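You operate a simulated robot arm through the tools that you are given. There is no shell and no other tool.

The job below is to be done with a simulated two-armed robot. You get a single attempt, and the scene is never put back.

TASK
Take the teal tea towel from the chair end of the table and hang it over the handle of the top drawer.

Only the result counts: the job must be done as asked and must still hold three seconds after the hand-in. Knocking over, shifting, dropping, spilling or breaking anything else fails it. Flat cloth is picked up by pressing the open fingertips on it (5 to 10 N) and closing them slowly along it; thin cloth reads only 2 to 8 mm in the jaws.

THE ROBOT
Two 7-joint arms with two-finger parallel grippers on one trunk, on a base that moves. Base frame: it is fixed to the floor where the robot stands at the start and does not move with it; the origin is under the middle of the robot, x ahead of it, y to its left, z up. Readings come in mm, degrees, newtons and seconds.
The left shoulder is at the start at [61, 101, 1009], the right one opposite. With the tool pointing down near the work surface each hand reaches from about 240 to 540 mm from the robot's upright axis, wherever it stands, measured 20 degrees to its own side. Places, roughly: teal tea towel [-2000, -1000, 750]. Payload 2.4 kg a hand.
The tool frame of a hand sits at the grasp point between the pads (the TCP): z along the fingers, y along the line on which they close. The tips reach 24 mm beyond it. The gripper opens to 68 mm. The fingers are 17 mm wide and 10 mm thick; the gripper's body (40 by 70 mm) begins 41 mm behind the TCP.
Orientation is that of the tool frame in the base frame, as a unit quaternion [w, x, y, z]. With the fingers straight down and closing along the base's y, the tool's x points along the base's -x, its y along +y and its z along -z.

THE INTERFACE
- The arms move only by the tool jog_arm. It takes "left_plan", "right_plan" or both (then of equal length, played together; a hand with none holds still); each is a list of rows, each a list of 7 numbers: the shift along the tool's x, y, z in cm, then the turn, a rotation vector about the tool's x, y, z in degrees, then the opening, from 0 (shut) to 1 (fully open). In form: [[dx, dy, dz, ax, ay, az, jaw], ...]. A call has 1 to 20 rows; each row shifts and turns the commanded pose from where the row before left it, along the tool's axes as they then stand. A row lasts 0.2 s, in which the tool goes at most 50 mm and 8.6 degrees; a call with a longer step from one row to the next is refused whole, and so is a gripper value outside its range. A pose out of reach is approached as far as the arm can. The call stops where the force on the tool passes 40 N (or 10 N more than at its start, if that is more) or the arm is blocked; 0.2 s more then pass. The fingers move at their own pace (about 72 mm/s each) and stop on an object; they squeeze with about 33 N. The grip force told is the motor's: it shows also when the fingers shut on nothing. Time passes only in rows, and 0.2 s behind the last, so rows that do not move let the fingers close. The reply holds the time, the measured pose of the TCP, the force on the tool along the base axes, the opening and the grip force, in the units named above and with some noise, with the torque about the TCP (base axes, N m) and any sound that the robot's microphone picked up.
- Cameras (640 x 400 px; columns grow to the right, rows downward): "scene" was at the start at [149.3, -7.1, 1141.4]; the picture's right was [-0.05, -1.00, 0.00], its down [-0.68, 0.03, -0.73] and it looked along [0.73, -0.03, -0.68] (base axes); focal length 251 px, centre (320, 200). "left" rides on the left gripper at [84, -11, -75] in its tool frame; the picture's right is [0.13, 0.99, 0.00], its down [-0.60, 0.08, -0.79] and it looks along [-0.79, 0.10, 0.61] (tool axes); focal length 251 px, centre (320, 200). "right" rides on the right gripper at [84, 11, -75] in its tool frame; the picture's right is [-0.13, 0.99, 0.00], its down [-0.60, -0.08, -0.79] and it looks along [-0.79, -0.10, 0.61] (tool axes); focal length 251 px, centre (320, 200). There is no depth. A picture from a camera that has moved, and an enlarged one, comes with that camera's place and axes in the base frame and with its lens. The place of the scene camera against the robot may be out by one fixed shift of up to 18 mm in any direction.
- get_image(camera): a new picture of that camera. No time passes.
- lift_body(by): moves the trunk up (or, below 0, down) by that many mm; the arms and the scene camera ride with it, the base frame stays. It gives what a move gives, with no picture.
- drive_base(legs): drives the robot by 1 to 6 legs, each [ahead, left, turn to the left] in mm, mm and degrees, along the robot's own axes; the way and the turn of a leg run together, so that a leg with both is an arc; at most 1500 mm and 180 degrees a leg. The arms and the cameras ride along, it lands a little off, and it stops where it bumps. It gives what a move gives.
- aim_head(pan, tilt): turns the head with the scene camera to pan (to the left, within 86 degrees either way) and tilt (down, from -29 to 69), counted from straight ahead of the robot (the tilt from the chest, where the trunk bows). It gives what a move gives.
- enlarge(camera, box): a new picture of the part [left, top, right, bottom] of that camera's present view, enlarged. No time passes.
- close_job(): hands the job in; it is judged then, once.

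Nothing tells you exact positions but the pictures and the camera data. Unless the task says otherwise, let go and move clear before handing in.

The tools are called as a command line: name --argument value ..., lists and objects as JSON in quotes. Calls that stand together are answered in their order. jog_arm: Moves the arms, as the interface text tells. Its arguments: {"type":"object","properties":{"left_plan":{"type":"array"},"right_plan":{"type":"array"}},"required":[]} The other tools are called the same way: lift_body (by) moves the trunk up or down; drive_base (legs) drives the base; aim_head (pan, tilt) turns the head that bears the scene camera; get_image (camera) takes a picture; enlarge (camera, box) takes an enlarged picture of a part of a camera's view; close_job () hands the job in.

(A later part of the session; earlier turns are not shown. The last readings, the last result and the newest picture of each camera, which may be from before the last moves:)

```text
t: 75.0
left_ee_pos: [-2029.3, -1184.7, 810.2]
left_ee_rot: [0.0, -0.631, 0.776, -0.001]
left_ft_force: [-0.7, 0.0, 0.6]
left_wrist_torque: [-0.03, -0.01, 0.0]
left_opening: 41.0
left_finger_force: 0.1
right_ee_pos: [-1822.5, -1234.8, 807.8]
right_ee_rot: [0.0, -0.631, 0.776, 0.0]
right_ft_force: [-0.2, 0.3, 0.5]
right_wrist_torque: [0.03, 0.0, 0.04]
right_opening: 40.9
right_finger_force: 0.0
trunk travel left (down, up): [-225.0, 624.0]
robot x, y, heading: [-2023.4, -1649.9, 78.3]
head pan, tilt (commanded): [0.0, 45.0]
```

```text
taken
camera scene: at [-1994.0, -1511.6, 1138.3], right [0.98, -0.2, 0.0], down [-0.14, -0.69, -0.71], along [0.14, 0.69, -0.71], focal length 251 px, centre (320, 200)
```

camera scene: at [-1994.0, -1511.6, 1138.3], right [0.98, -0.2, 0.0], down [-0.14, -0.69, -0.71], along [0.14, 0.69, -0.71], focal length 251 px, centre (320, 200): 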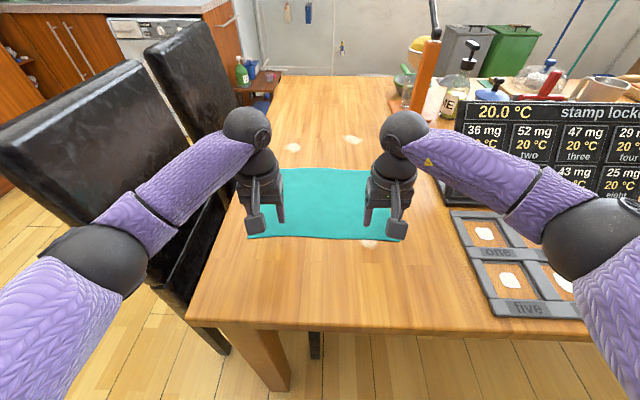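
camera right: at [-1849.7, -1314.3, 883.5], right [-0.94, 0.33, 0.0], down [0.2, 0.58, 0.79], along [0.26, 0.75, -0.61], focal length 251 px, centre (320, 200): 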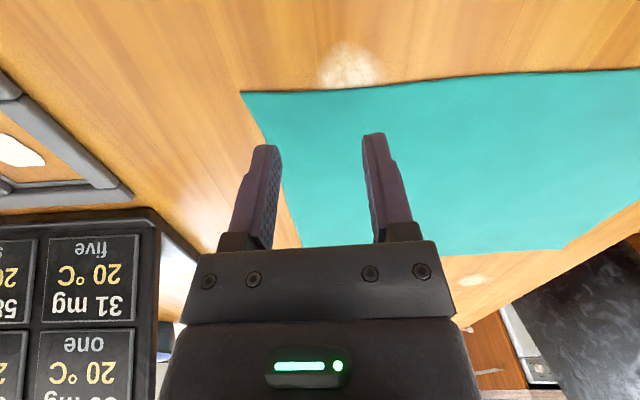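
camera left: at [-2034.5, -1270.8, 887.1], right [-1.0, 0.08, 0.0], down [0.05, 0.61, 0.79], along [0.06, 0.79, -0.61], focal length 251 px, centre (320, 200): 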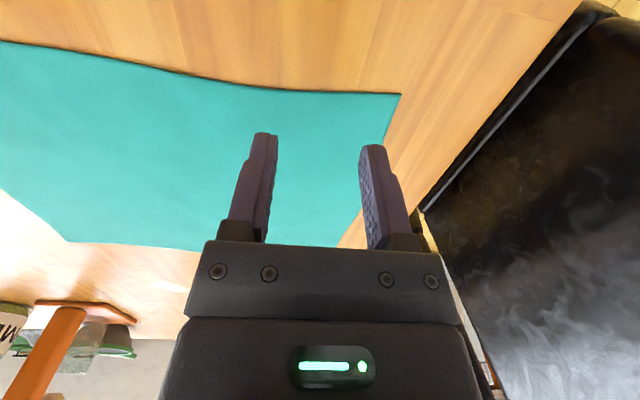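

Both hands are above the near edge strip. I lower slowly until the fingertips touch.

jog_arm --left_plan '[[0, 0, 0.5, 0, 0, 0, 0.6], [0, 0, 0.5, 0, 0, 0, 0.6], [0, 0, 0.5, 0, 0, 0, 0.6], [0, 0, 0.5, 0, 0, 0, 0.6], [0, 0, 0.3, 0, 0, 0, 0.6], [0, 0, 0.2, 0, 0, 0, 0.6], [0, 0, 0.2, 0, 0, 0, 0.6]]' --right_plan '[[0, 0, 0.5, 0, 0, 0, 0.6], [0, 0, 0.5, 0, 0, 0, 0.6], [0, 0, 0.5, 0, 0, 0, 0.6], [0, 0, 0.4, 0, 0, 0, 0.6], [0, 0, 0.2, 0, 0, 0, 0.6], [0, 0, 0.2, 0, 0, 0, 0.6], [0, 0, 0.1, 0, 0, 0, 0.6]]'

```text
t: 76.7
left_ee_pos: [-2027.3, -1185.2, 782.8]
left_ee_rot: [-0.001, -0.631, 0.776, 0.0]
left_ft_force: [0.4, 0.7, -0.7]
left_wrist_torque: [0.02, 0.02, 0.01]
left_opening: 40.8
left_finger_force: 0.1
right_ee_pos: [-1822.4, -1234.3, 783.9]
right_ee_rot: [0.0, -0.631, 0.776, -0.001]
right_ft_force: [-0.1, -1.0, -0.7]
right_wrist_torque: [0.03, 0.01, -0.01]
right_opening: 40.7
right_finger_force: 0.1
trunk travel left (down, up): [-225.0, 624.0]
robot x, y, heading: [-2021.3, -1655.3, 78.3]
head pan, tilt (commanded): [0.0, 45.0]
```

jog_arm --left_plan '[[0, 0, 0.15, 0, 0, 0, 0.6], [0, 0, 0.15, 0, 0, 0, 0.6]]' --right_plan '[[0, 0, 0.2, 0, 0, 0, 0.6], [0, 0, 0.2, 0, 0, 0, 0.6]]'

jog_arm --left_plan '[[0, 0, 0.1, 0, 0, 0, 0.6], [0, 0, 0.1, 0, 0, 0, 0.6]]' --right_plan '[[0, 0, 0.1, 0, 0, 0, 0.6], [0, 0, 0.1, 0, 0, 0, 0.6]]'

```text
t: 77.2
left_ee_pos: [-2026.6, -1186.5, 779.9]
left_ee_rot: [-0.001, -0.631, 0.776, -0.001]
left_ft_force: [0.2, -0.2, -0.8]
left_wrist_torque: [0.03, 0.01, -0.06]
left_opening: 40.7
left_finger_force: 0.0
right_ee_pos: [-1822.3, -1232.8, 779.9]
right_ee_rot: [0.0, -0.631, 0.776, 0.0]
right_ft_force: [-0.3, -0.5, 0.7]
right_wrist_torque: [-0.01, 0.0, 0.0]
right_opening: 40.5
right_finger_force: 0.0
trunk travel left (down, up): [-225.0, 624.0]
robot x, y, heading: [-2025.7, -1651.4, 78.0]
head pan, tilt (commanded): [0.0, 45.0]
```

```text
t: 77.8
left_ee_pos: [-2028.3, -1187.2, 777.9]
left_ee_rot: [-0.001, -0.631, 0.776, 0.0]
left_ft_force: [-0.4, 0.4, 0.0]
left_wrist_torque: [-0.02, 0.0, -0.01]
left_opening: 41.0
left_finger_force: 0.0
right_ee_pos: [-1821.7, -1235.1, 778.9]
right_ee_rot: [0.0, -0.631, 0.776, 0.0]
right_ft_force: [-0.5, -0.4, -0.7]
right_wrist_torque: [-0.02, 0.0, 0.01]
right_opening: 41.0
right_finger_force: 0.1
trunk travel left (down, up): [-225.0, 624.0]
robot x, y, heading: [-2025.2, -1657.8, 78.2]
head pan, tilt (commanded): [0.0, 45.0]
```

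jog_arm --left_plan '[[0, 0, 0.1, 0, 0, 0, 0.6], [0, 0, 0.1, 0, 0, 0, 0.6], [0, 0, 0.1, 0, 0, 0, 0.6]]' --right_plan '[[0, 0, 0.1, 0, 0, 0, 0.6], [0, 0, 0.1, 0, 0, 0, 0.6], [0, 0, 0.1, 0, 0, 0, 0.6]]'

get_image --camera "right"

```text
t: 78.7
left_ee_pos: [-2025.6, -1185.7, 774.8]
left_ee_rot: [0.0, -0.631, 0.776, -0.001]
left_ft_force: [0.4, 2.0, 7.2]
left_wrist_torque: [0.0, 0.0, 0.01]
left_opening: 40.6
left_finger_force: 0.1
right_ee_pos: [-1820.7, -1235.3, 775.5]
right_ee_rot: [0.0, -0.631, 0.776, 0.001]
right_ft_force: [0.2, 0.2, 0.8]
right_wrist_torque: [0.0, -0.01, 0.01]
right_opening: 40.7
right_finger_force: 0.1
trunk travel left (down, up): [-225.0, 624.0]
robot x, y, heading: [-2024.1, -1654.6, 78.3]
head pan, tilt (commanded): [0.0, 45.0]
```

```text
taken
camera right: at [-1849.6, -1314.4, 851.4], right [-0.94, 0.33, 0.0], down [0.2, 0.57, 0.79], along [0.26, 0.75, -0.61], focal length 251 px, centre (320, 200)
```

right: 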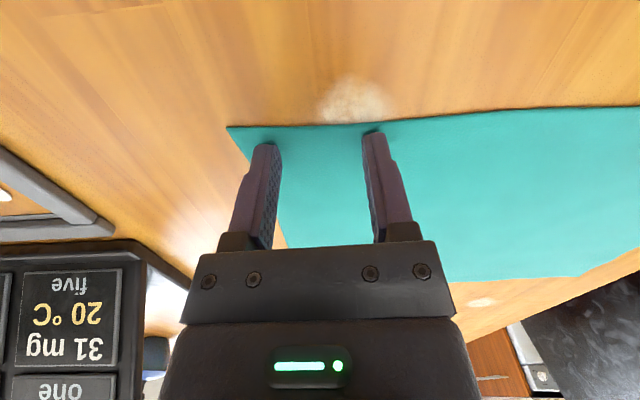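

Left presses with 7 N, right just touches at tip height ≈ 751. I press the right by 1 mm more and close both slowly, drawing the hands slightly together.

jog_arm --left_plan '[[0, 0, 0, 0, 0, 0, 0.6], [0, 0, 0, 0, 0, 0, 0.6]]' --right_plan '[[0, 0, 0.1, 0, 0, 0, 0.6], [0, 0, 0.05, 0, 0, 0, 0.6]]'

```text
t: 79.2
left_ee_pos: [-2025.3, -1186.3, 774.2]
left_ee_rot: [0.0, -0.63, 0.776, 0.0]
left_ft_force: [0.4, 1.9, 6.9]
left_wrist_torque: [0.05, 0.01, 0.02]
left_opening: 40.5
left_finger_force: 0.0
right_ee_pos: [-1821.8, -1235.1, 776.8]
right_ee_rot: [0.001, -0.631, 0.776, 0.0]
right_ft_force: [-0.1, 0.9, 8.9]
right_wrist_torque: [-0.01, -0.02, 0.04]
right_opening: 40.9
right_finger_force: 0.1
trunk travel left (down, up): [-225.0, 624.0]
robot x, y, heading: [-2026.6, -1652.6, 78.2]
head pan, tilt (commanded): [0.0, 45.0]
```

jog_arm --left_plan '[[0, -0.15, 0, 0, 0, 0, 0.55], [0, -0.15, 0, 0, 0, 0, 0.5], [0, -0.15, 0, 0, 0, 0, 0.45], [0, -0.15, 0, 0, 0, 0, 0.4], [0, -0.15, 0, 0, 0, 0, 0.35], [0, -0.15, 0, 0, 0, 0, 0.3], [0, -0.15, 0, 0, 0, 0, 0.25], [0, -0.15, 0, 0, 0, 0, 0.2], [0, -0.15, 0, 0, 0, 0, 0.15], [0, -0.15, 0, 0, 0, 0, 0.1], [0, -0.15, 0, 0, 0, 0, 0.05], [0, -0.15, 0, 0, 0, 0, 0], [0, 0, 0, 0, 0, 0, 0], [0, 0, 0, 0, 0, 0, 0]]' --right_plan '[[0, 0.15, 0, 0, 0, 0, 0.55], [0, 0.15, 0, 0, 0, 0, 0.5], [0, 0.15, 0, 0, 0, 0, 0.45], [0, 0.15, 0, 0, 0, 0, 0.4], [0, 0.15, 0, 0, 0, 0, 0.35], [0, 0.15, 0, 0, 0, 0, 0.3], [0, 0.15, 0, 0, 0, 0, 0.25], [0, 0.15, 0, 0, 0, 0, 0.2], [0, 0.15, 0, 0, 0, 0, 0.15], [0, 0.15, 0, 0, 0, 0, 0.1], [0, 0.15, 0, 0, 0, 0, 0.05], [0, 0.15, 0, 0, 0, 0, 0], [0, 0, 0, 0, 0, 0, 0], [0, 0, 0, 0, 0, 0, 0]]'

get_image --camera "right"

get_image --camera "left"

get_image --camera "scene"

```text
t: 82.2
left_ee_pos: [-2008.8, -1191.4, 776.7]
left_ee_rot: [-0.001, -0.631, 0.776, 0.0]
left_ft_force: [-0.1, -0.7, -0.2]
left_wrist_torque: [0.03, 0.0, -0.02]
left_opening: 0.0
left_finger_force: 23.1
right_ee_pos: [-1840.3, -1232.7, 776.1]
right_ee_rot: [0.001, -0.631, 0.776, 0.001]
right_ft_force: [7.9, -0.6, 33.7]
right_wrist_torque: [-0.07, -0.26, 0.03]
right_opening: 6.1
right_finger_force: 28.9
trunk travel left (down, up): [-225.0, 624.0]
robot x, y, heading: [-2021.6, -1652.9, 78.2]
head pan, tilt (commanded): [0.0, 45.0]
```

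```text
taken
camera right: at [-1867.2, -1311.9, 850.5], right [-0.94, 0.33, 0.0], down [0.2, 0.57, 0.79], along [0.26, 0.75, -0.61], focal length 251 px, centre (320, 200)
```

right: 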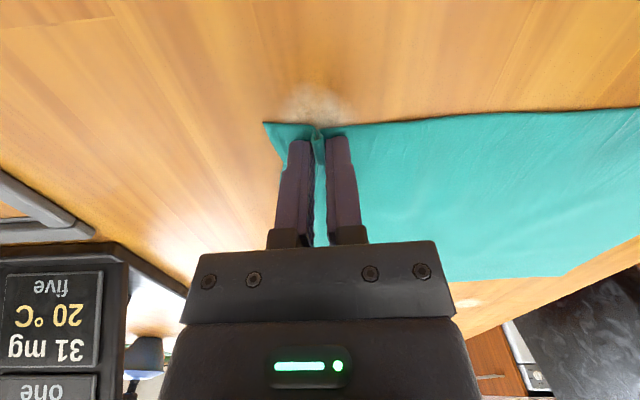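

```text
taken
camera left: at [-2016.1, -1276.0, 852.1], right [-1.0, 0.08, 0.0], down [0.05, 0.61, 0.79], along [0.06, 0.79, -0.61], focal length 251 px, centre (320, 200)
```

left: 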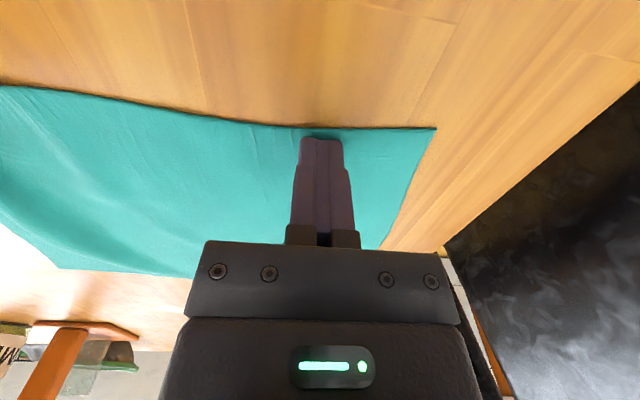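

```text
taken
camera scene: at [-1994.1, -1513.8, 1138.7], right [0.98, -0.2, 0.0], down [-0.14, -0.69, -0.71], along [0.14, 0.69, -0.71], focal length 251 px, centre (320, 200)
```

scene: 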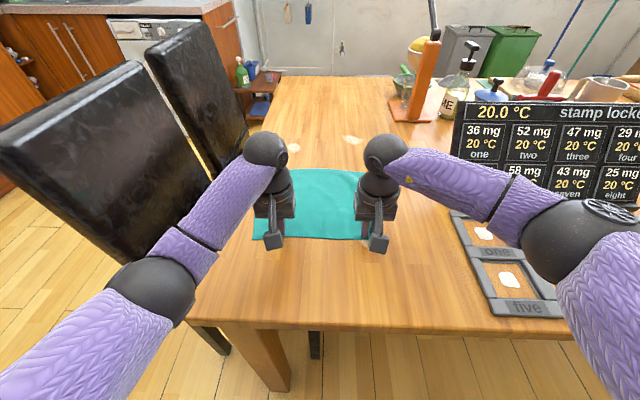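

The right hand has pinched a fold (6 mm) but the left closed on nothing. I relieve the right hand's pressing, then retry the left with a bit more pressure.

jog_arm --left_plan '[[0, 0, -0.4, 0, 0, 0, 0.0], [0, 0.6, 0, 0, 0, 0, 0.3], [0, 0.6, 0, 0, 0, 0, 0.6], [0, 0.3, 0, 0, 0, 0, 0.6], [0, 0, 0.3, 0, 0, 0, 0.6], [0, 0, 0.1, 0, 0, 0, 0.6], [0, 0, 0.1, 0, 0, 0, 0.6]]' --right_plan '[[0, 0, -0.2, 0, 0, 0, 0], [0, 0, -0.1, 0, 0, 0, 0], [0, 0, 0, 0, 0, 0, 0], [0, 0, 0, 0, 0, 0, 0], [0, 0, 0, 0, 0, 0, 0], [0, 0, 0, 0, 0, 0, 0], [0, 0, 0, 0, 0, 0, 0]]'

```text
t: 83.8
left_ee_pos: [-2024.5, -1187.0, 775.8]
left_ee_rot: [0.001, -0.631, 0.776, 0.0]
left_ft_force: [-2.0, 0.1, 10.2]
left_wrist_torque: [-0.03, 0.12, 0.01]
left_opening: 41.2
left_finger_force: 0.1
right_ee_pos: [-1839.2, -1231.5, 778.2]
right_ee_rot: [0.0, -0.631, 0.776, 0.001]
right_ft_force: [0.2, -0.1, 0.7]
right_wrist_torque: [-0.02, -0.02, 0.01]
right_opening: 2.7
right_finger_force: 26.3
trunk travel left (down, up): [-225.0, 624.0]
robot x, y, heading: [-2021.5, -1653.4, 78.4]
head pan, tilt (commanded): [0.0, 45.0]
```

jog_arm --left_plan '[[0, 0, 0, 0, 0, 0, 0.56], [0, 0, 0, 0, 0, 0, 0.52], [0, 0, 0, 0, 0, 0, 0.48], [0, 0, 0, 0, 0, 0, 0.44], [0, 0, 0, 0, 0, 0, 0.4], [0, 0, 0, 0, 0, 0, 0.36], [0, 0, 0, 0, 0, 0, 0.32], [0, 0, 0, 0, 0, 0, 0.28]]'

get_image --camera "left"

```text
t: 85.7
left_ee_pos: [-2023.1, -1188.0, 774.8]
left_ee_rot: [0.001, -0.631, 0.776, 0.0]
left_ft_force: [4.6, 0.2, 20.3]
left_wrist_torque: [-0.06, -0.05, -0.01]
left_opening: 18.2
left_finger_force: 0.0
right_ee_pos: [-1839.9, -1232.4, 778.0]
right_ee_rot: [0.001, -0.631, 0.776, 0.001]
right_ft_force: [-2.5, 0.1, 0.3]
right_wrist_torque: [0.0, 0.07, 0.04]
right_opening: 2.2
right_finger_force: 26.1
trunk travel left (down, up): [-225.0, 624.0]
robot x, y, heading: [-2021.2, -1653.2, 77.9]
head pan, tilt (commanded): [0.0, 45.0]
```

```text
taken
camera left: at [-2030.3, -1272.9, 851.3], right [-1.0, 0.08, 0.0], down [0.05, 0.61, 0.79], along [0.06, 0.79, -0.61], focal length 251 px, centre (320, 200)
```

left: 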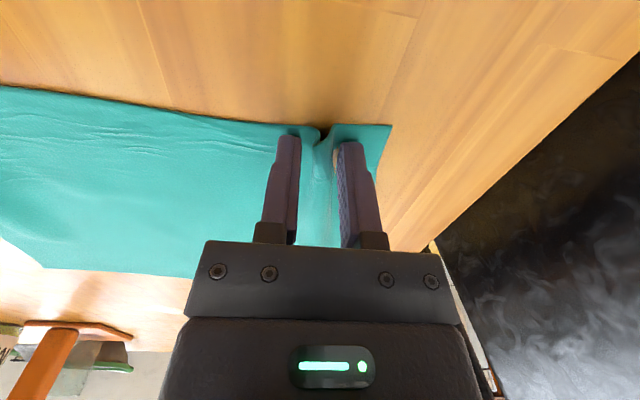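

jog_arm --left_plan '[[0, 0, -0.03, 0, 0, 0, 0.24], [0, 0, 0, 0, 0, 0, 0.2], [0, 0, 0, 0, 0, 0, 0.16], [0, 0, 0, 0, 0, 0, 0.12], [0, 0, 0, 0, 0, 0, 0.08], [0, 0, 0, 0, 0, 0, 0.04], [0, 0, 0, 0, 0, 0, 0], [0, 0, 0, 0, 0, 0, 0], [0, 0, 0, 0, 0, 0, 0]]'

get_image --camera "left"

```text
t: 87.7
left_ee_pos: [-2023.6, -1188.4, 776.0]
left_ee_rot: [0.0, -0.63, 0.776, 0.0]
left_ft_force: [3.2, 0.7, 25.1]
left_wrist_torque: [-0.06, -0.04, -0.01]
left_opening: 2.3
left_finger_force: 25.9
right_ee_pos: [-1838.8, -1231.4, 777.5]
right_ee_rot: [0.001, -0.631, 0.776, 0.0]
right_ft_force: [-4.0, 0.5, 1.1]
right_wrist_torque: [0.0, 0.1, 0.04]
right_opening: 2.6
right_finger_force: 27.0
trunk travel left (down, up): [-225.0, 624.0]
robot x, y, heading: [-2025.3, -1651.1, 78.2]
head pan, tilt (commanded): [0.0, 45.0]
```

```text
taken
camera left: at [-2030.9, -1273.2, 851.2], right [-1.0, 0.08, 0.0], down [0.05, 0.61, 0.79], along [0.06, 0.79, -0.61], focal length 251 px, centre (320, 200)
```

left: 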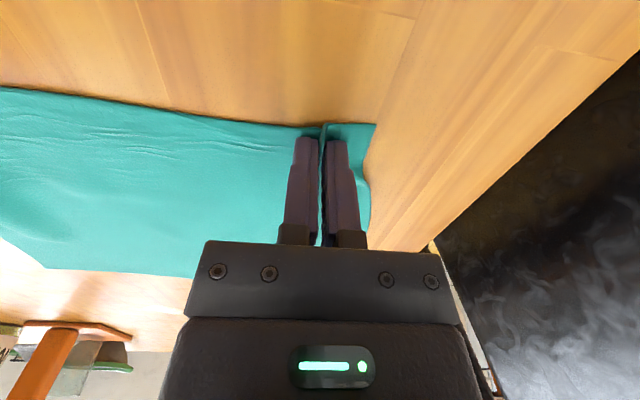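

Both hands now hold the near edge (2-3 mm each). I lift slightly and drag the towel 120 mm towards me.

jog_arm --left_plan '[[0, 0, -0.5, 0, 0, 0, 0], [1, 0, 0, 0, 0, 0, 0], [1, 0, 0, 0, 0, 0, 0], [1, 0, 0, 0, 0, 0, 0], [1, 0, 0, 0, 0, 0, 0], [1, 0, 0, 0, 0, 0, 0], [1, 0, 0, 0, 0, 0, 0], [1, 0, 0, 0, 0, 0, 0], [1, 0, 0, 0, 0, 0, 0], [1, 0, 0, 0, 0, 0, 0], [1, 0, 0, 0, 0, 0, 0], [1, 0, 0, 0, 0, 0, 0], [1, 0, 0, 0, 0, 0, 0], [0, 0, 0, 0, 0, 0, 0]]' --right_plan '[[0, 0, -0.3, 0, 0, 0, 0], [1, 0, 0, 0, 0, 0, 0], [1, 0, 0, 0, 0, 0, 0], [1, 0, 0, 0, 0, 0, 0], [1, 0, 0, 0, 0, 0, 0], [1, 0, 0, 0, 0, 0, 0], [1, 0, 0, 0, 0, 0, 0], [1, 0, 0, 0, 0, 0, 0], [1, 0, 0, 0, 0, 0, 0], [1, 0, 0, 0, 0, 0, 0], [1, 0, 0, 0, 0, 0, 0], [1, 0, 0, 0, 0, 0, 0], [1, 0, 0, 0, 0, 0, 0], [0, 0, 0, 0, 0, 0, 0]]'

get_image --camera "scene"

get_image --camera "right"

get_image --camera "left"

```text
t: 90.7
left_ee_pos: [-2049.7, -1304.5, 780.4]
left_ee_rot: [0.0, -0.631, 0.776, 0.0]
left_ft_force: [3.9, -1.1, 0.3]
left_wrist_torque: [-0.03, -0.09, -0.03]
left_opening: 2.3
left_finger_force: 26.2
right_ee_pos: [-1864.2, -1348.1, 779.9]
right_ee_rot: [0.0, -0.63, 0.776, 0.0]
right_ft_force: [-4.9, 1.2, 0.7]
right_wrist_torque: [0.0, 0.09, 0.04]
right_opening: 2.4
right_finger_force: 26.6
trunk travel left (down, up): [-225.0, 624.0]
robot x, y, heading: [-2027.6, -1652.3, 78.2]
head pan, tilt (commanded): [0.0, 45.0]
```

```text
taken
camera scene: at [-1994.1, -1511.8, 1138.3], right [0.98, -0.2, 0.0], down [-0.14, -0.69, -0.71], along [0.14, 0.69, -0.71], focal length 251 px, centre (320, 200)
```

scene: 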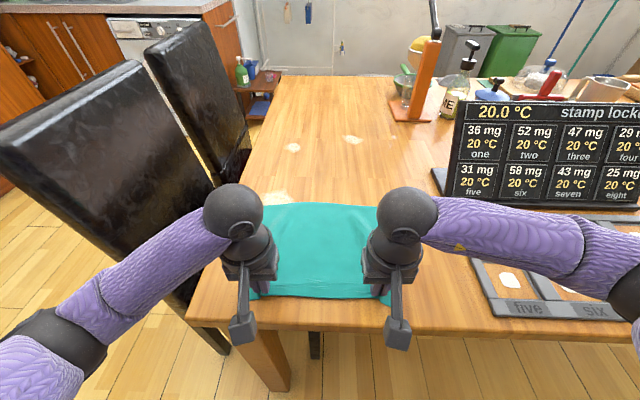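

```text
taken
camera right: at [-1892.3, -1427.6, 855.1], right [-0.94, 0.33, 0.0], down [0.2, 0.58, 0.79], along [0.26, 0.75, -0.61], focal length 251 px, centre (320, 200)
```

right: 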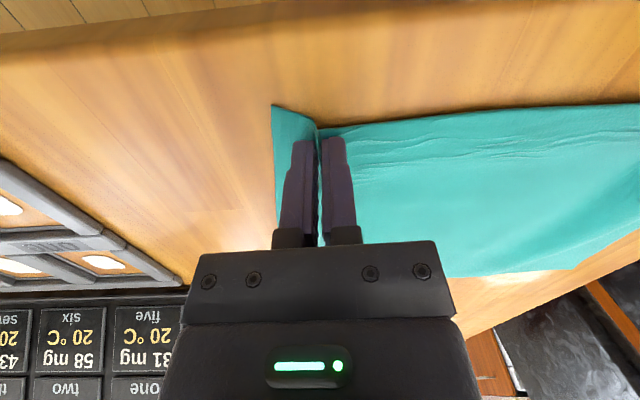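

```text
taken
camera left: at [-2056.5, -1389.0, 855.7], right [-1.0, 0.08, 0.0], down [0.05, 0.61, 0.79], along [0.06, 0.79, -0.61], focal length 251 px, centre (320, 200)
```

left: 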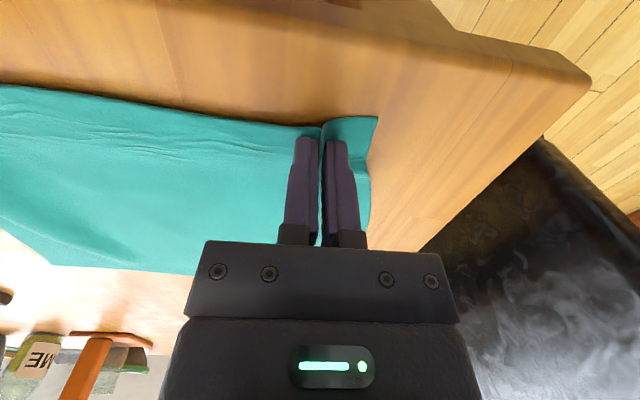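

The towel slid cleanly 120 mm closer. I open both hands and lift clear to see how it lies.

jog_arm --left_plan '[[0, 0.4, 0, 0, 0, 0, 0], [0, 0.4, 0.1, 0, 0, 0, 0], [0, 0, 0, 0, 0, 0, 0.15], [0, 0, 0, 0, 0, 0, 0.3], [0, 0, 0, 0, 0, 0, 0.3], [0, 0, -1, 0, 0, 0, 0.3], [0, 0, -1, 0, 0, 0, 0.5], [0, 0, -2, 0, 0, 0, 0.59], [0, 0, -2, 0, 0, 0, 0.59], [-1, 1, -2, 0, 0, 0, 0.59], [-1, 1, -1, 0, 0, 0, 0.59], [-1, 1, -1, 0, 0, 0, 0.59], [-1, 1, 0, 0, 0, 0, 0.59]]' --right_plan '[[0, -0.4, 0, 0, 0, 0, 0], [0, -0.4, 0.1, 0, 0, 0, 0], [0, 0, 0, 0, 0, 0, 0.15], [0, 0, 0, 0, 0, 0, 0.3], [0, 0, 0, 0, 0, 0, 0.3], [0, 0, -1, 0, 0, 0, 0.3], [0, 0, -1, 0, 0, 0, 0.5], [0, 0, -2, 0, 0, 0, 0.59], [0, 0, -2, 0, 0, 0, 0.59], [-1, -1, -2, 0, 0, 0, 0.59], [-1, -1, -1, 0, 0, 0, 0.59], [-1, -1, -1, 0, 0, 0, 0.59], [-1, -1, 0, 0, 0, 0, 0.59]]'

get_image --camera "scene"

get_image --camera "right"

get_image --camera "left"

```text
t: 93.5
left_ee_pos: [-2088.1, -1256.2, 879.0]
left_ee_rot: [0.0, -0.631, 0.776, -0.001]
left_ft_force: [0.0, -0.8, 0.2]
left_wrist_torque: [-0.02, -0.01, 0.0]
left_opening: 40.0
left_finger_force: 0.1
right_ee_pos: [-1809.5, -1318.9, 880.5]
right_ee_rot: [0.0, -0.631, 0.775, 0.0]
right_ft_force: [-0.5, 1.0, 0.6]
right_wrist_torque: [0.0, 0.02, 0.0]
right_opening: 40.1
right_finger_force: 0.1
trunk travel left (down, up): [-225.0, 624.0]
robot x, y, heading: [-2025.1, -1651.7, 78.2]
head pan, tilt (commanded): [0.0, 45.0]
```

```text
taken
camera scene: at [-1994.1, -1511.8, 1138.3], right [0.98, -0.2, 0.0], down [-0.14, -0.69, -0.71], along [0.14, 0.69, -0.71], focal length 251 px, centre (320, 200)
```

scene: 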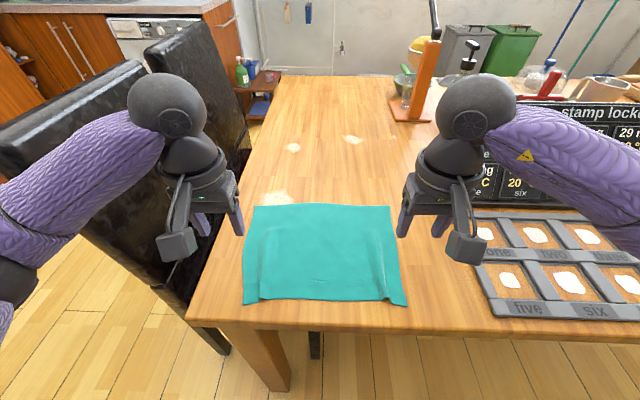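

```text
taken
camera right: at [-1836.8, -1397.9, 955.3], right [-0.94, 0.33, 0.0], down [0.2, 0.58, 0.79], along [0.26, 0.75, -0.61], focal length 251 px, centre (320, 200)
```

right: 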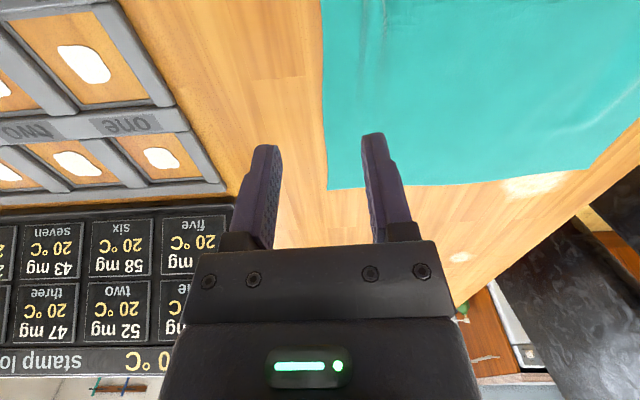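

```text
taken
camera left: at [-2094.7, -1340.3, 954.9], right [-1.0, 0.08, 0.0], down [0.05, 0.61, 0.79], along [0.06, 0.79, -0.61], focal length 251 px, centre (320, 200)
```

left: 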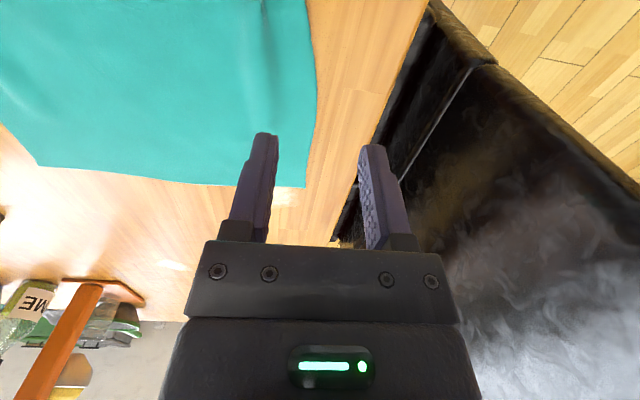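

The towel lies nearly flat now, its far edge from [-2058,-1104] to [-1766,-1168]. I will pinch it with both hands on a line 68 mm inside that far edge, so a short flap hangs on the far side.

jog_arm --left_plan '[[-0.87, -0.42, 0.9, 0, 0, 0, 0.6], [-0.87, -0.42, 0.9, 0, 0, 0, 0.6], [-0.87, -0.42, 0.9, 0, 0, 0, 0.6], [-0.87, -0.42, 0.9, 0, 0, 0, 0.6], [-0.87, -0.42, 0.9, 0, 0, 0, 0.6], [-0.87, -0.42, 0.9, 0, 0, 0, 0.6], [-0.87, -0.42, 0.9, 0, 0, 0, 0.6], [-0.87, -0.42, 0.9, 0, 0, 0, 0.6], [-0.87, -0.42, 0.9, 0, 0, 0, 0.6], [-0.84, -0.44, 0.8, 0, 0, 0, 0.6], [0, 0, 0, 0, 0, 0, 0.6]]' --right_plan '[[-0.9, 0.33, 0.9, 0, 0, 0, 0.6], [-0.9, 0.33, 0.9, 0, 0, 0, 0.6], [-0.9, 0.33, 0.9, 0, 0, 0, 0.6], [-0.9, 0.33, 0.9, 0, 0, 0, 0.6], [-0.9, 0.33, 0.9, 0, 0, 0, 0.6], [-0.9, 0.33, 0.9, 0, 0, 0, 0.6], [-0.9, 0.33, 0.9, 0, 0, 0, 0.6], [-0.9, 0.33, 0.9, 0, 0, 0, 0.6], [-0.9, 0.33, 0.9, 0, 0, 0, 0.6], [-0.85, 0.37, 0.9, 0, 0, 0, 0.6], [0, 0, 0, 0, 0, 0, 0.6]]'

get_image --camera "right"

get_image --camera "left"

```text
t: 95.8
left_ee_pos: [-2028.3, -1180.7, 790.0]
left_ee_rot: [0.0, -0.631, 0.776, -0.001]
left_ft_force: [0.4, 0.4, 0.3]
left_wrist_torque: [0.03, -0.02, 0.0]
left_opening: 41.0
left_finger_force: 0.1
right_ee_pos: [-1822.0, -1224.0, 789.8]
right_ee_rot: [-0.001, -0.63, 0.776, 0.0]
right_ft_force: [-0.8, -0.2, -0.3]
right_wrist_torque: [0.0, 0.02, -0.02]
right_opening: 40.9
right_finger_force: 0.0
trunk travel left (down, up): [-225.0, 624.0]
robot x, y, heading: [-2027.6, -1650.3, 78.3]
head pan, tilt (commanded): [0.0, 45.0]
```

```text
taken
camera right: at [-1850.9, -1304.0, 864.6], right [-0.94, 0.33, 0.0], down [0.2, 0.58, 0.79], along [0.26, 0.75, -0.61], focal length 251 px, centre (320, 200)
```

right: 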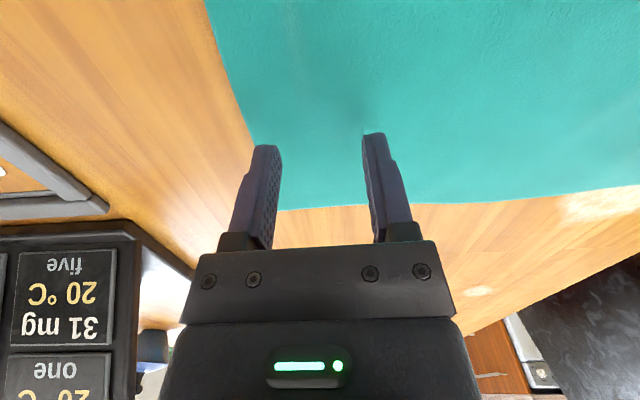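

```text
taken
camera left: at [-2035.3, -1264.2, 866.5], right [-1.0, 0.08, 0.0], down [0.05, 0.61, 0.79], along [0.06, 0.79, -0.61], focal length 251 px, centre (320, 200)
```

left: 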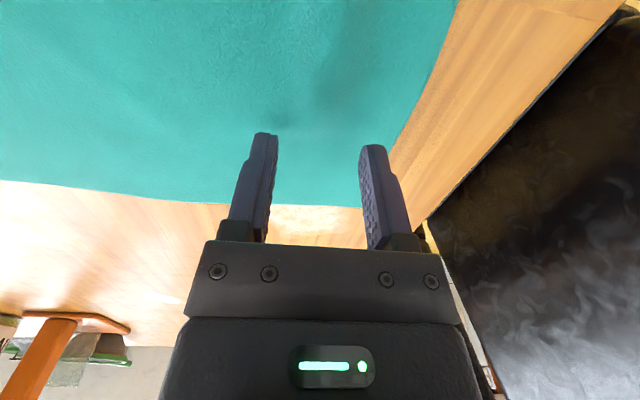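

jog_arm --left_plan '[[0, 0, 0.4, 0, 0, 0, 0.6], [0, 0, 0.4, 0, 0, 0, 0.6], [0, 0, 0.3, 0, 0, 0, 0.6], [0, 0, 0.2, 0, 0, 0, 0.6], [0, 0, 0.1, 0, 0, 0, 0.6]]' --right_plan '[[0, 0, 0.4, 0, 0, 0, 0.6], [0, 0, 0.4, 0, 0, 0, 0.6], [0, 0, 0.3, 0, 0, 0, 0.6], [0, 0, 0.2, 0, 0, 0, 0.6], [0, 0, 0.1, 0, 0, 0, 0.6]]'

```text
t: 97.0
left_ee_pos: [-2028.4, -1179.6, 775.8]
left_ee_rot: [0.001, -0.631, 0.776, 0.0]
left_ft_force: [1.0, -0.2, -0.2]
left_wrist_torque: [0.02, 0.03, -0.03]
left_opening: 40.8
left_finger_force: 0.0
right_ee_pos: [-1823.8, -1223.9, 775.6]
right_ee_rot: [0.0, -0.63, 0.776, 0.0]
right_ft_force: [-0.6, -1.4, 4.1]
right_wrist_torque: [-0.03, -0.08, -0.01]
right_opening: 41.0
right_finger_force: 0.7
trunk travel left (down, up): [-225.0, 624.0]
robot x, y, heading: [-2026.0, -1649.1, 78.2]
head pan, tilt (commanded): [0.0, 45.0]
```

jog_arm --left_plan '[[0, 0, 0.1, 0, 0, 0, 0.6], [0, 0, 0.05, 0, 0, 0, 0.6], [0, 0, 0, 0, 0, 0, 0.6]]' --right_plan '[[0, 0, 0.05, 0, 0, 0, 0.6], [0, 0, 0, 0, 0, 0, 0.6], [0, 0, 0, 0, 0, 0, 0.6]]'

```text
t: 97.8
left_ee_pos: [-2028.0, -1179.8, 775.1]
left_ee_rot: [0.001, -0.63, 0.776, 0.0]
left_ft_force: [0.6, -0.2, 17.0]
left_wrist_torque: [0.06, 0.16, 0.02]
left_opening: 40.9
left_finger_force: 0.0
right_ee_pos: [-1823.9, -1224.1, 776.5]
right_ee_rot: [0.001, -0.631, 0.776, 0.001]
right_ft_force: [0.2, 0.1, 0.7]
right_wrist_torque: [-0.02, -0.01, 0.01]
right_opening: 40.7
right_finger_force: 0.1
trunk travel left (down, up): [-225.0, 624.0]
robot x, y, heading: [-2023.9, -1652.9, 78.3]
head pan, tilt (commanded): [0.0, 45.0]
```

jog_arm --left_plan '[[0, 0, -0.04, 0, 0, 0, 0.6], [0, 0, 0, 0, 0, 0, 0.6]]' --right_plan '[[0, 0, 0.08, 0, 0, 0, 0.6], [0, 0, 0, 0, 0, 0, 0.6]]'

```text
t: 98.5
left_ee_pos: [-2028.4, -1179.6, 774.5]
left_ee_rot: [0.0, -0.631, 0.776, 0.0]
left_ft_force: [3.5, 4.0, 17.8]
left_wrist_torque: [0.12, 0.18, -0.07]
left_opening: 40.6
left_finger_force: 0.0
right_ee_pos: [-1823.1, -1224.5, 775.1]
right_ee_rot: [0.002, -0.631, 0.776, 0.0]
right_ft_force: [0.0, 1.7, 9.4]
right_wrist_torque: [-0.05, -0.17, -0.01]
right_opening: 40.2
right_finger_force: 0.1
trunk travel left (down, up): [-225.0, 624.0]
robot x, y, heading: [-2024.9, -1655.5, 78.2]
head pan, tilt (commanded): [0.0, 45.0]
```

jog_arm --left_plan '[[0, 0, -0.06, 0, 0, 0, 0.6], [0, 0, 0, 0, 0, 0, 0.6], [0, 0, 0, 0, 0, 0, 0.6], [0, 0, 0, 0, 0, 0, 0.6], [0, 0, 0, 0, 0, 0, 0.6], [0, 0, 0, 0, 0, 0, 0.6], [0, 0, 0, 0, 0, 0, 0.6], [0, 0, 0, 0, 0, 0, 0.6]]' --right_plan '[[0, 0, 0, 0, 0, 0, 0.56], [0, 0, 0, 0, 0, 0, 0.52], [0, 0, 0, 0, 0, 0, 0.48], [0, 0, 0, 0, 0, 0, 0.44], [0, 0, 0, 0, 0, 0, 0.4], [0, 0, 0, 0, 0, 0, 0.36], [0, 0, 0, 0, 0, 0, 0.32], [0, 0, 0, 0, 0, 0, 0.28]]'

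get_image --camera "right"

```text
t: 100.2
left_ee_pos: [-2028.7, -1180.1, 776.7]
left_ee_rot: [0.0, -0.632, 0.775, 0.0]
left_ft_force: [2.1, 0.2, 6.1]
left_wrist_torque: [0.03, 0.02, -0.04]
left_opening: 40.5
left_finger_force: 0.1
right_ee_pos: [-1822.7, -1223.7, 775.7]
right_ee_rot: [0.0, -0.631, 0.776, 0.001]
right_ft_force: [-1.8, 1.9, 20.9]
right_wrist_torque: [-0.05, -0.27, 0.02]
right_opening: 17.2
right_finger_force: 0.0
trunk travel left (down, up): [-225.0, 624.0]
robot x, y, heading: [-2023.8, -1654.7, 78.2]
head pan, tilt (commanded): [0.0, 45.0]
```

```text
taken
camera right: at [-1851.4, -1304.9, 850.5], right [-0.94, 0.33, 0.0], down [0.2, 0.57, 0.79], along [0.26, 0.75, -0.61], focal length 251 px, centre (320, 200)
```

right: 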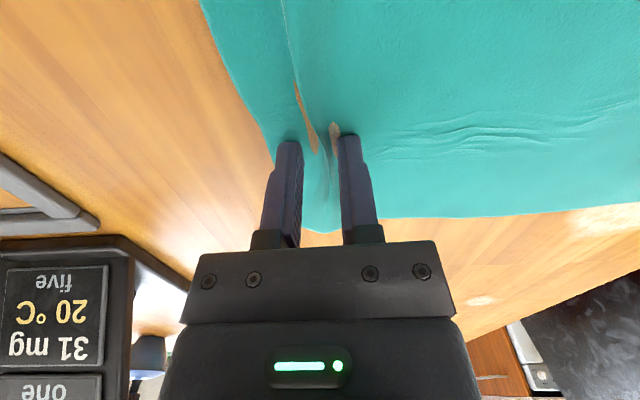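

The right fold is forming. I finish closing the right hand and close the left the same way.

jog_arm --left_plan '[[0, 0, 0.02, 0, 0, 0, 0.56], [0, 0, 0, 0, 0, 0, 0.52], [0, 0, 0, 0, 0, 0, 0.48], [0, 0, 0, 0, 0, 0, 0.44], [0, 0, 0, 0, 0, 0, 0.4], [0, 0, 0, 0, 0, 0, 0.36], [0, 0, 0, 0, 0, 0, 0.32], [0, 0, 0, 0, 0, 0, 0.28], [0, 0, 0, 0, 0, 0, 0.28]]' --right_plan '[[0, 0, -0.03, 0, 0, 0, 0.24], [0, 0, 0, 0, 0, 0, 0.2], [0, 0, 0, 0, 0, 0, 0.16], [0, 0, 0, 0, 0, 0, 0.12], [0, 0, 0, 0, 0, 0, 0.08], [0, 0, 0, 0, 0, 0, 0.04], [0, 0, 0, 0, 0, 0, 0], [0, 0, 0, 0, 0, 0, 0], [0, 0, 0, 0, 0, 0, 0]]'

get_image --camera "right"

get_image --camera "left"

```text
t: 102.2
left_ee_pos: [-2028.8, -1179.7, 774.3]
left_ee_rot: [0.001, -0.631, 0.776, 0.001]
left_ft_force: [5.5, -1.5, 13.9]
left_wrist_torque: [0.02, -0.03, 0.0]
left_opening: 19.2
left_finger_force: 0.1
right_ee_pos: [-1822.9, -1225.0, 775.1]
right_ee_rot: [0.001, -0.631, 0.776, 0.0]
right_ft_force: [-3.5, -0.1, 6.3]
right_wrist_torque: [0.05, 0.07, 0.06]
right_opening: 2.0
right_finger_force: 25.9
trunk travel left (down, up): [-225.0, 624.0]
robot x, y, heading: [-2024.5, -1650.9, 78.4]
head pan, tilt (commanded): [0.0, 45.0]
```

```text
taken
camera right: at [-1850.9, -1304.8, 850.7], right [-0.94, 0.33, 0.0], down [0.2, 0.57, 0.79], along [0.26, 0.75, -0.61], focal length 251 px, centre (320, 200)
```

right: 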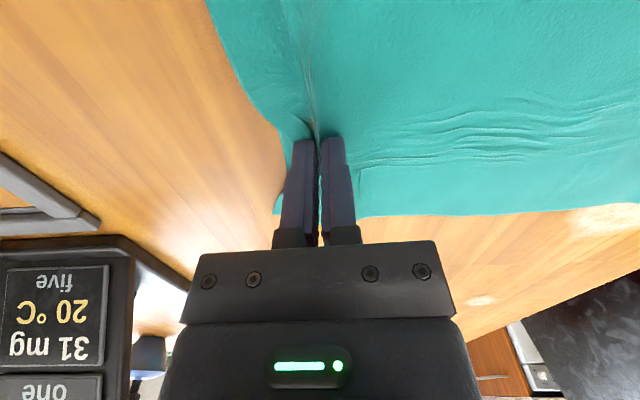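

```text
taken
camera left: at [-2035.4, -1264.7, 851.1], right [-1.0, 0.08, 0.0], down [0.05, 0.61, 0.79], along [0.06, 0.79, -0.61], focal length 251 px, centre (320, 200)
```

left: 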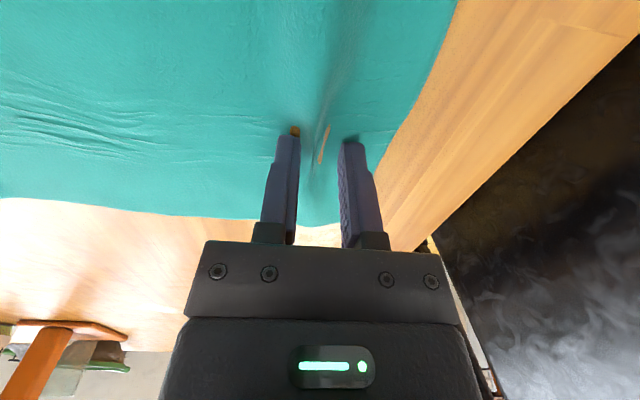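

jog_arm --left_plan '[[0, 0, 0, 0, 0, 0, 0.24], [0, 0, 0, 0, 0, 0, 0.2], [0, 0, 0, 0, 0, 0, 0.16], [0, 0, 0, 0, 0, 0, 0.12], [0, 0, 0, 0, 0, 0, 0.08], [0, 0, 0, 0, 0, 0, 0.04], [0, 0, 0, 0, 0, 0, 0], [0, 0, 0, 0, 0, 0, 0], [0, 0, 0, 0, 0, 0, 0]]'

get_image --camera "left"

get_image --camera "scene"

```text
t: 104.2
left_ee_pos: [-2028.6, -1180.2, 775.3]
left_ee_rot: [0.001, -0.631, 0.776, 0.001]
left_ft_force: [12.9, -1.9, 24.9]
left_wrist_torque: [-0.08, -0.39, -0.06]
left_opening: 5.3
left_finger_force: 28.4
right_ee_pos: [-1823.0, -1225.5, 775.6]
right_ee_rot: [0.0, -0.63, 0.776, 0.001]
right_ft_force: [-10.6, 1.0, 2.5]
right_wrist_torque: [0.07, 0.25, 0.03]
right_opening: 2.1
right_finger_force: 25.8
trunk travel left (down, up): [-225.0, 624.0]
robot x, y, heading: [-2023.1, -1655.0, 78.4]
head pan, tilt (commanded): [0.0, 45.0]
```

```text
taken
camera left: at [-2035.2, -1264.9, 851.5], right [-1.0, 0.08, 0.0], down [0.05, 0.61, 0.79], along [0.06, 0.79, -0.61], focal length 251 px, centre (320, 200)
```

left: 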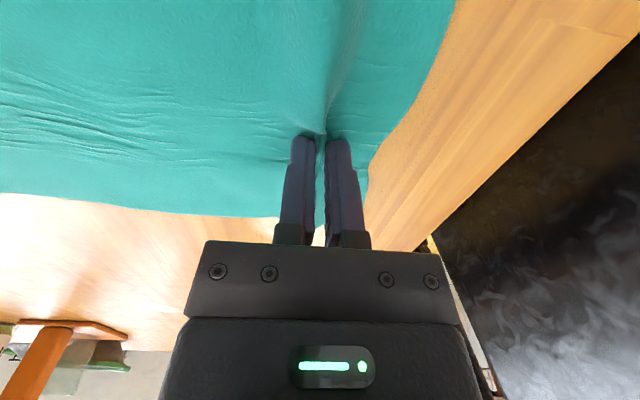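

```text
taken
camera scene: at [-1993.8, -1513.6, 1138.7], right [0.98, -0.2, 0.0], down [-0.14, -0.69, -0.71], along [0.14, 0.69, -0.71], focal length 251 px, centre (320, 200)
```

scene: 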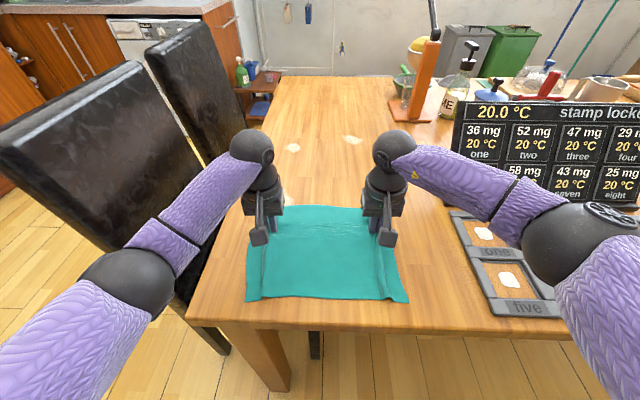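

Both hands hold the towel on the chosen line. I ease the tension and lift slowly.

jog_arm --left_plan '[[0, -0.2, 0, 0, 0, 0, 0], [0, -0.1, -0.2, 0, 0, 0, 0], [0, 0, -0.5, 0, 0, 0, 0], [0, 0, -0.5, 0, 0, 0, 0], [0, 0, -1, 0, 0, 0, 0], [0, 0, -1, 0, 0, 0, 0], [0, 0, -1, 0, 0, 0, 0]]' --right_plan '[[0, 0.2, 0, 0, 0, 0, 0], [0, 0.1, -0.2, 0, 0, 0, 0], [0, 0, -0.5, 0, 0, 0, 0], [0, 0, -0.5, 0, 0, 0, 0], [0, 0, -1, 0, 0, 0, 0], [0, 0, -1, 0, 0, 0, 0], [0, 0, -1, 0, 0, 0, 0]]'

get_image --camera "right"

get_image --camera "scene"

```text
t: 105.8
left_ee_pos: [-2026.3, -1179.3, 817.2]
left_ee_rot: [-0.001, -0.631, 0.776, -0.001]
left_ft_force: [6.1, -0.5, -0.8]
left_wrist_torque: [-0.02, -0.16, 0.0]
left_opening: 1.8
left_finger_force: 25.9
right_ee_pos: [-1825.8, -1223.2, 817.1]
right_ee_rot: [-0.001, -0.632, 0.775, 0.0]
right_ft_force: [-6.4, 1.6, 0.4]
right_wrist_torque: [0.01, 0.14, -0.02]
right_opening: 2.0
right_finger_force: 26.3
trunk travel left (down, up): [-225.0, 624.0]
robot x, y, heading: [-2024.0, -1652.0, 78.2]
head pan, tilt (commanded): [0.0, 45.0]
```

```text
taken
camera right: at [-1853.7, -1303.0, 892.3], right [-0.94, 0.33, 0.0], down [0.2, 0.58, 0.79], along [0.26, 0.75, -0.61], focal length 251 px, centre (320, 200)
```

right: 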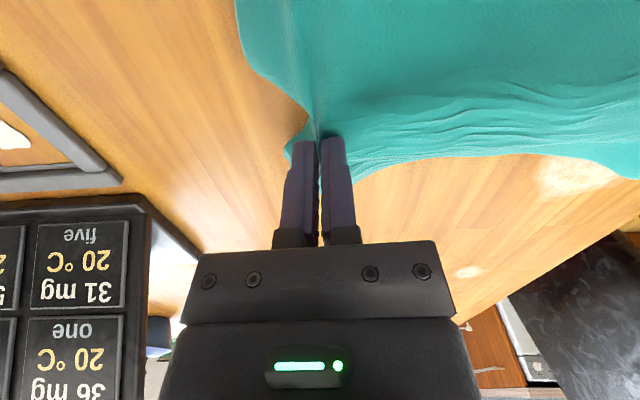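

```text
taken
camera scene: at [-1994.0, -1511.7, 1138.3], right [0.98, -0.2, 0.0], down [-0.14, -0.69, -0.71], along [0.14, 0.69, -0.71], focal length 251 px, centre (320, 200)
```

scene: 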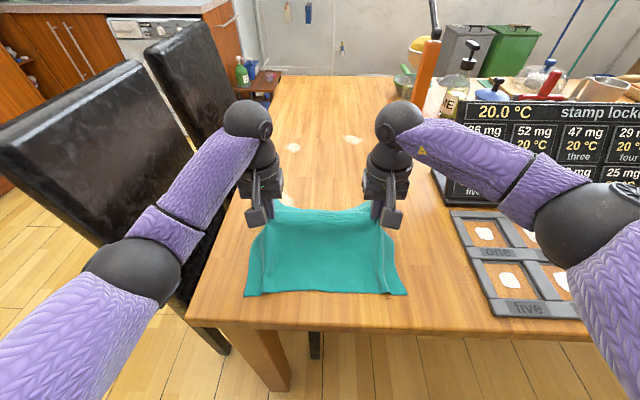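

The towel comes up evenly between the hands. I raise the trunk to clear the table and chairs.

lift_body --by 250

get_image --camera "scene"

get_image --camera "right"

get_image --camera "left"

```text
t: 108.4
left_ee_pos: [-2025.8, -1179.7, 1067.1]
left_ee_rot: [-0.001, -0.631, 0.776, -0.001]
left_ft_force: [6.5, -0.7, 0.2]
left_wrist_torque: [-0.04, -0.18, 0.02]
left_opening: 1.7
left_finger_force: 25.8
right_ee_pos: [-1826.9, -1224.2, 1066.4]
right_ee_rot: [0.0, -0.631, 0.776, 0.0]
right_ft_force: [-5.7, 0.8, -0.1]
right_wrist_torque: [0.02, 0.13, 0.03]
right_opening: 2.1
right_finger_force: 26.6
trunk travel left (down, up): [-475.0, 374.0]
robot x, y, heading: [-2025.5, -1653.3, 78.3]
head pan, tilt (commanded): [0.0, 45.0]
```

```text
taken
camera scene: at [-2002.8, -1553.8, 1390.7], right [0.98, -0.2, 0.0], down [-0.14, -0.69, -0.71], along [0.14, 0.69, -0.71], focal length 251 px, centre (320, 200)
```

scene: 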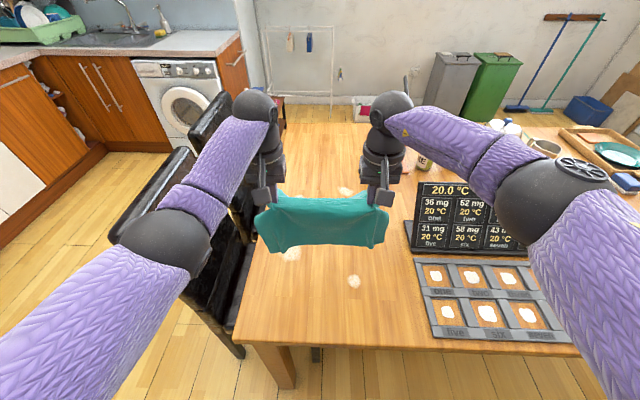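

```text
taken
camera right: at [-1854.0, -1302.9, 1141.1], right [-0.94, 0.33, 0.0], down [0.2, 0.58, 0.79], along [0.26, 0.75, -0.61], focal length 251 px, centre (320, 200)
```

right: 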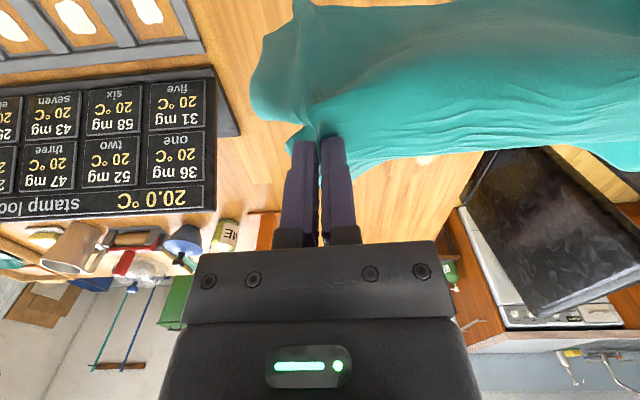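

```text
taken
camera left: at [-2032.3, -1264.4, 1142.7], right [-1.0, 0.08, 0.0], down [0.05, 0.61, 0.79], along [0.06, 0.79, -0.61], focal length 251 px, centre (320, 200)
```

left: 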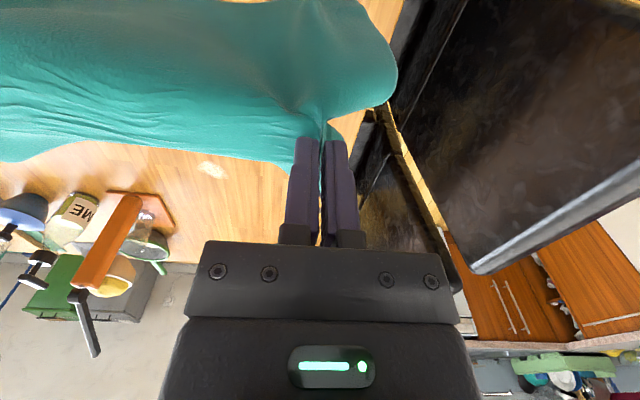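

The towel hangs between both hands, the longer part on my side. I raise further to clear the chair back, back off, drive left to the kitchen floor and turn towards the drawers.

lift_body --by 130

drive_base --legs '[[-110, 0, 0], [0, 900, 0], [0, 0, 89.9]]'

aim_head --pan 0 --tilt 30

get_image --camera "scene"

```text
t: 110.0
left_ee_pos: [-2025.8, -1180.3, 1197.1]
left_ee_rot: [0.0, -0.63, 0.776, -0.001]
left_ft_force: [5.4, -0.5, -0.8]
left_wrist_torque: [-0.03, -0.17, -0.05]
left_opening: 1.7
left_finger_force: 26.3
right_ee_pos: [-1826.1, -1224.2, 1194.5]
right_ee_rot: [0.0, -0.631, 0.776, 0.0]
right_ft_force: [-6.4, 1.2, -0.9]
right_wrist_torque: [0.01, 0.15, 0.01]
right_opening: 2.2
right_finger_force: 25.9
trunk travel left (down, up): [-605.0, 244.0]
robot x, y, heading: [-2024.1, -1651.6, 78.2]
head pan, tilt (commanded): [0.0, 45.0]
```

```text
t: 119.3
left_ee_pos: [-3381.8, -1582.3, 1196.5]
left_ee_rot: [0.0, 0.995, -0.104, 0.001]
left_ft_force: [1.6, 6.0, -1.1]
left_wrist_torque: [0.2, -0.01, -0.05]
left_opening: 1.6
left_finger_force: 26.3
right_ee_pos: [-3337.2, -1382.4, 1195.7]
right_ee_rot: [-0.001, 0.995, -0.104, -0.001]
right_ft_force: [-0.5, -5.6, 0.6]
right_wrist_torque: [-0.13, 0.03, 0.0]
right_opening: 2.0
right_finger_force: 26.5
trunk travel left (down, up): [-605.0, 244.0]
robot x, y, heading: [-2913.6, -1578.9, 167.9]
head pan, tilt (commanded): [0.0, 45.0]
```

```text
t: 120.1
left_ee_pos: [-3382.2, -1582.3, 1196.4]
left_ee_rot: [0.0, 0.995, -0.104, 0.001]
left_ft_force: [1.5, 5.7, -0.4]
left_wrist_torque: [0.12, 0.0, -0.04]
left_opening: 1.6
left_finger_force: 26.6
right_ee_pos: [-3337.2, -1380.8, 1195.9]
right_ee_rot: [0.0, 0.995, -0.104, 0.0]
right_ft_force: [-2.0, -5.2, -0.2]
right_wrist_torque: [-0.13, 0.02, 0.04]
right_opening: 1.7
right_finger_force: 26.4
trunk travel left (down, up): [-605.0, 244.0]
robot x, y, heading: [-2911.1, -1585.5, 168.3]
head pan, tilt (commanded): [0.0, 30.0]
```

```text
taken
camera scene: at [-3010.5, -1563.9, 1543.7], right [0.21, 0.98, 0.0], down [0.49, -0.1, -0.87], along [-0.85, 0.18, -0.5], focal length 251 px, centre (320, 200)
```

scene: 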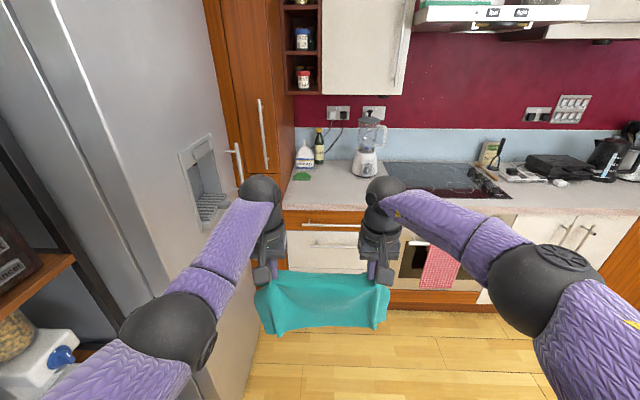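

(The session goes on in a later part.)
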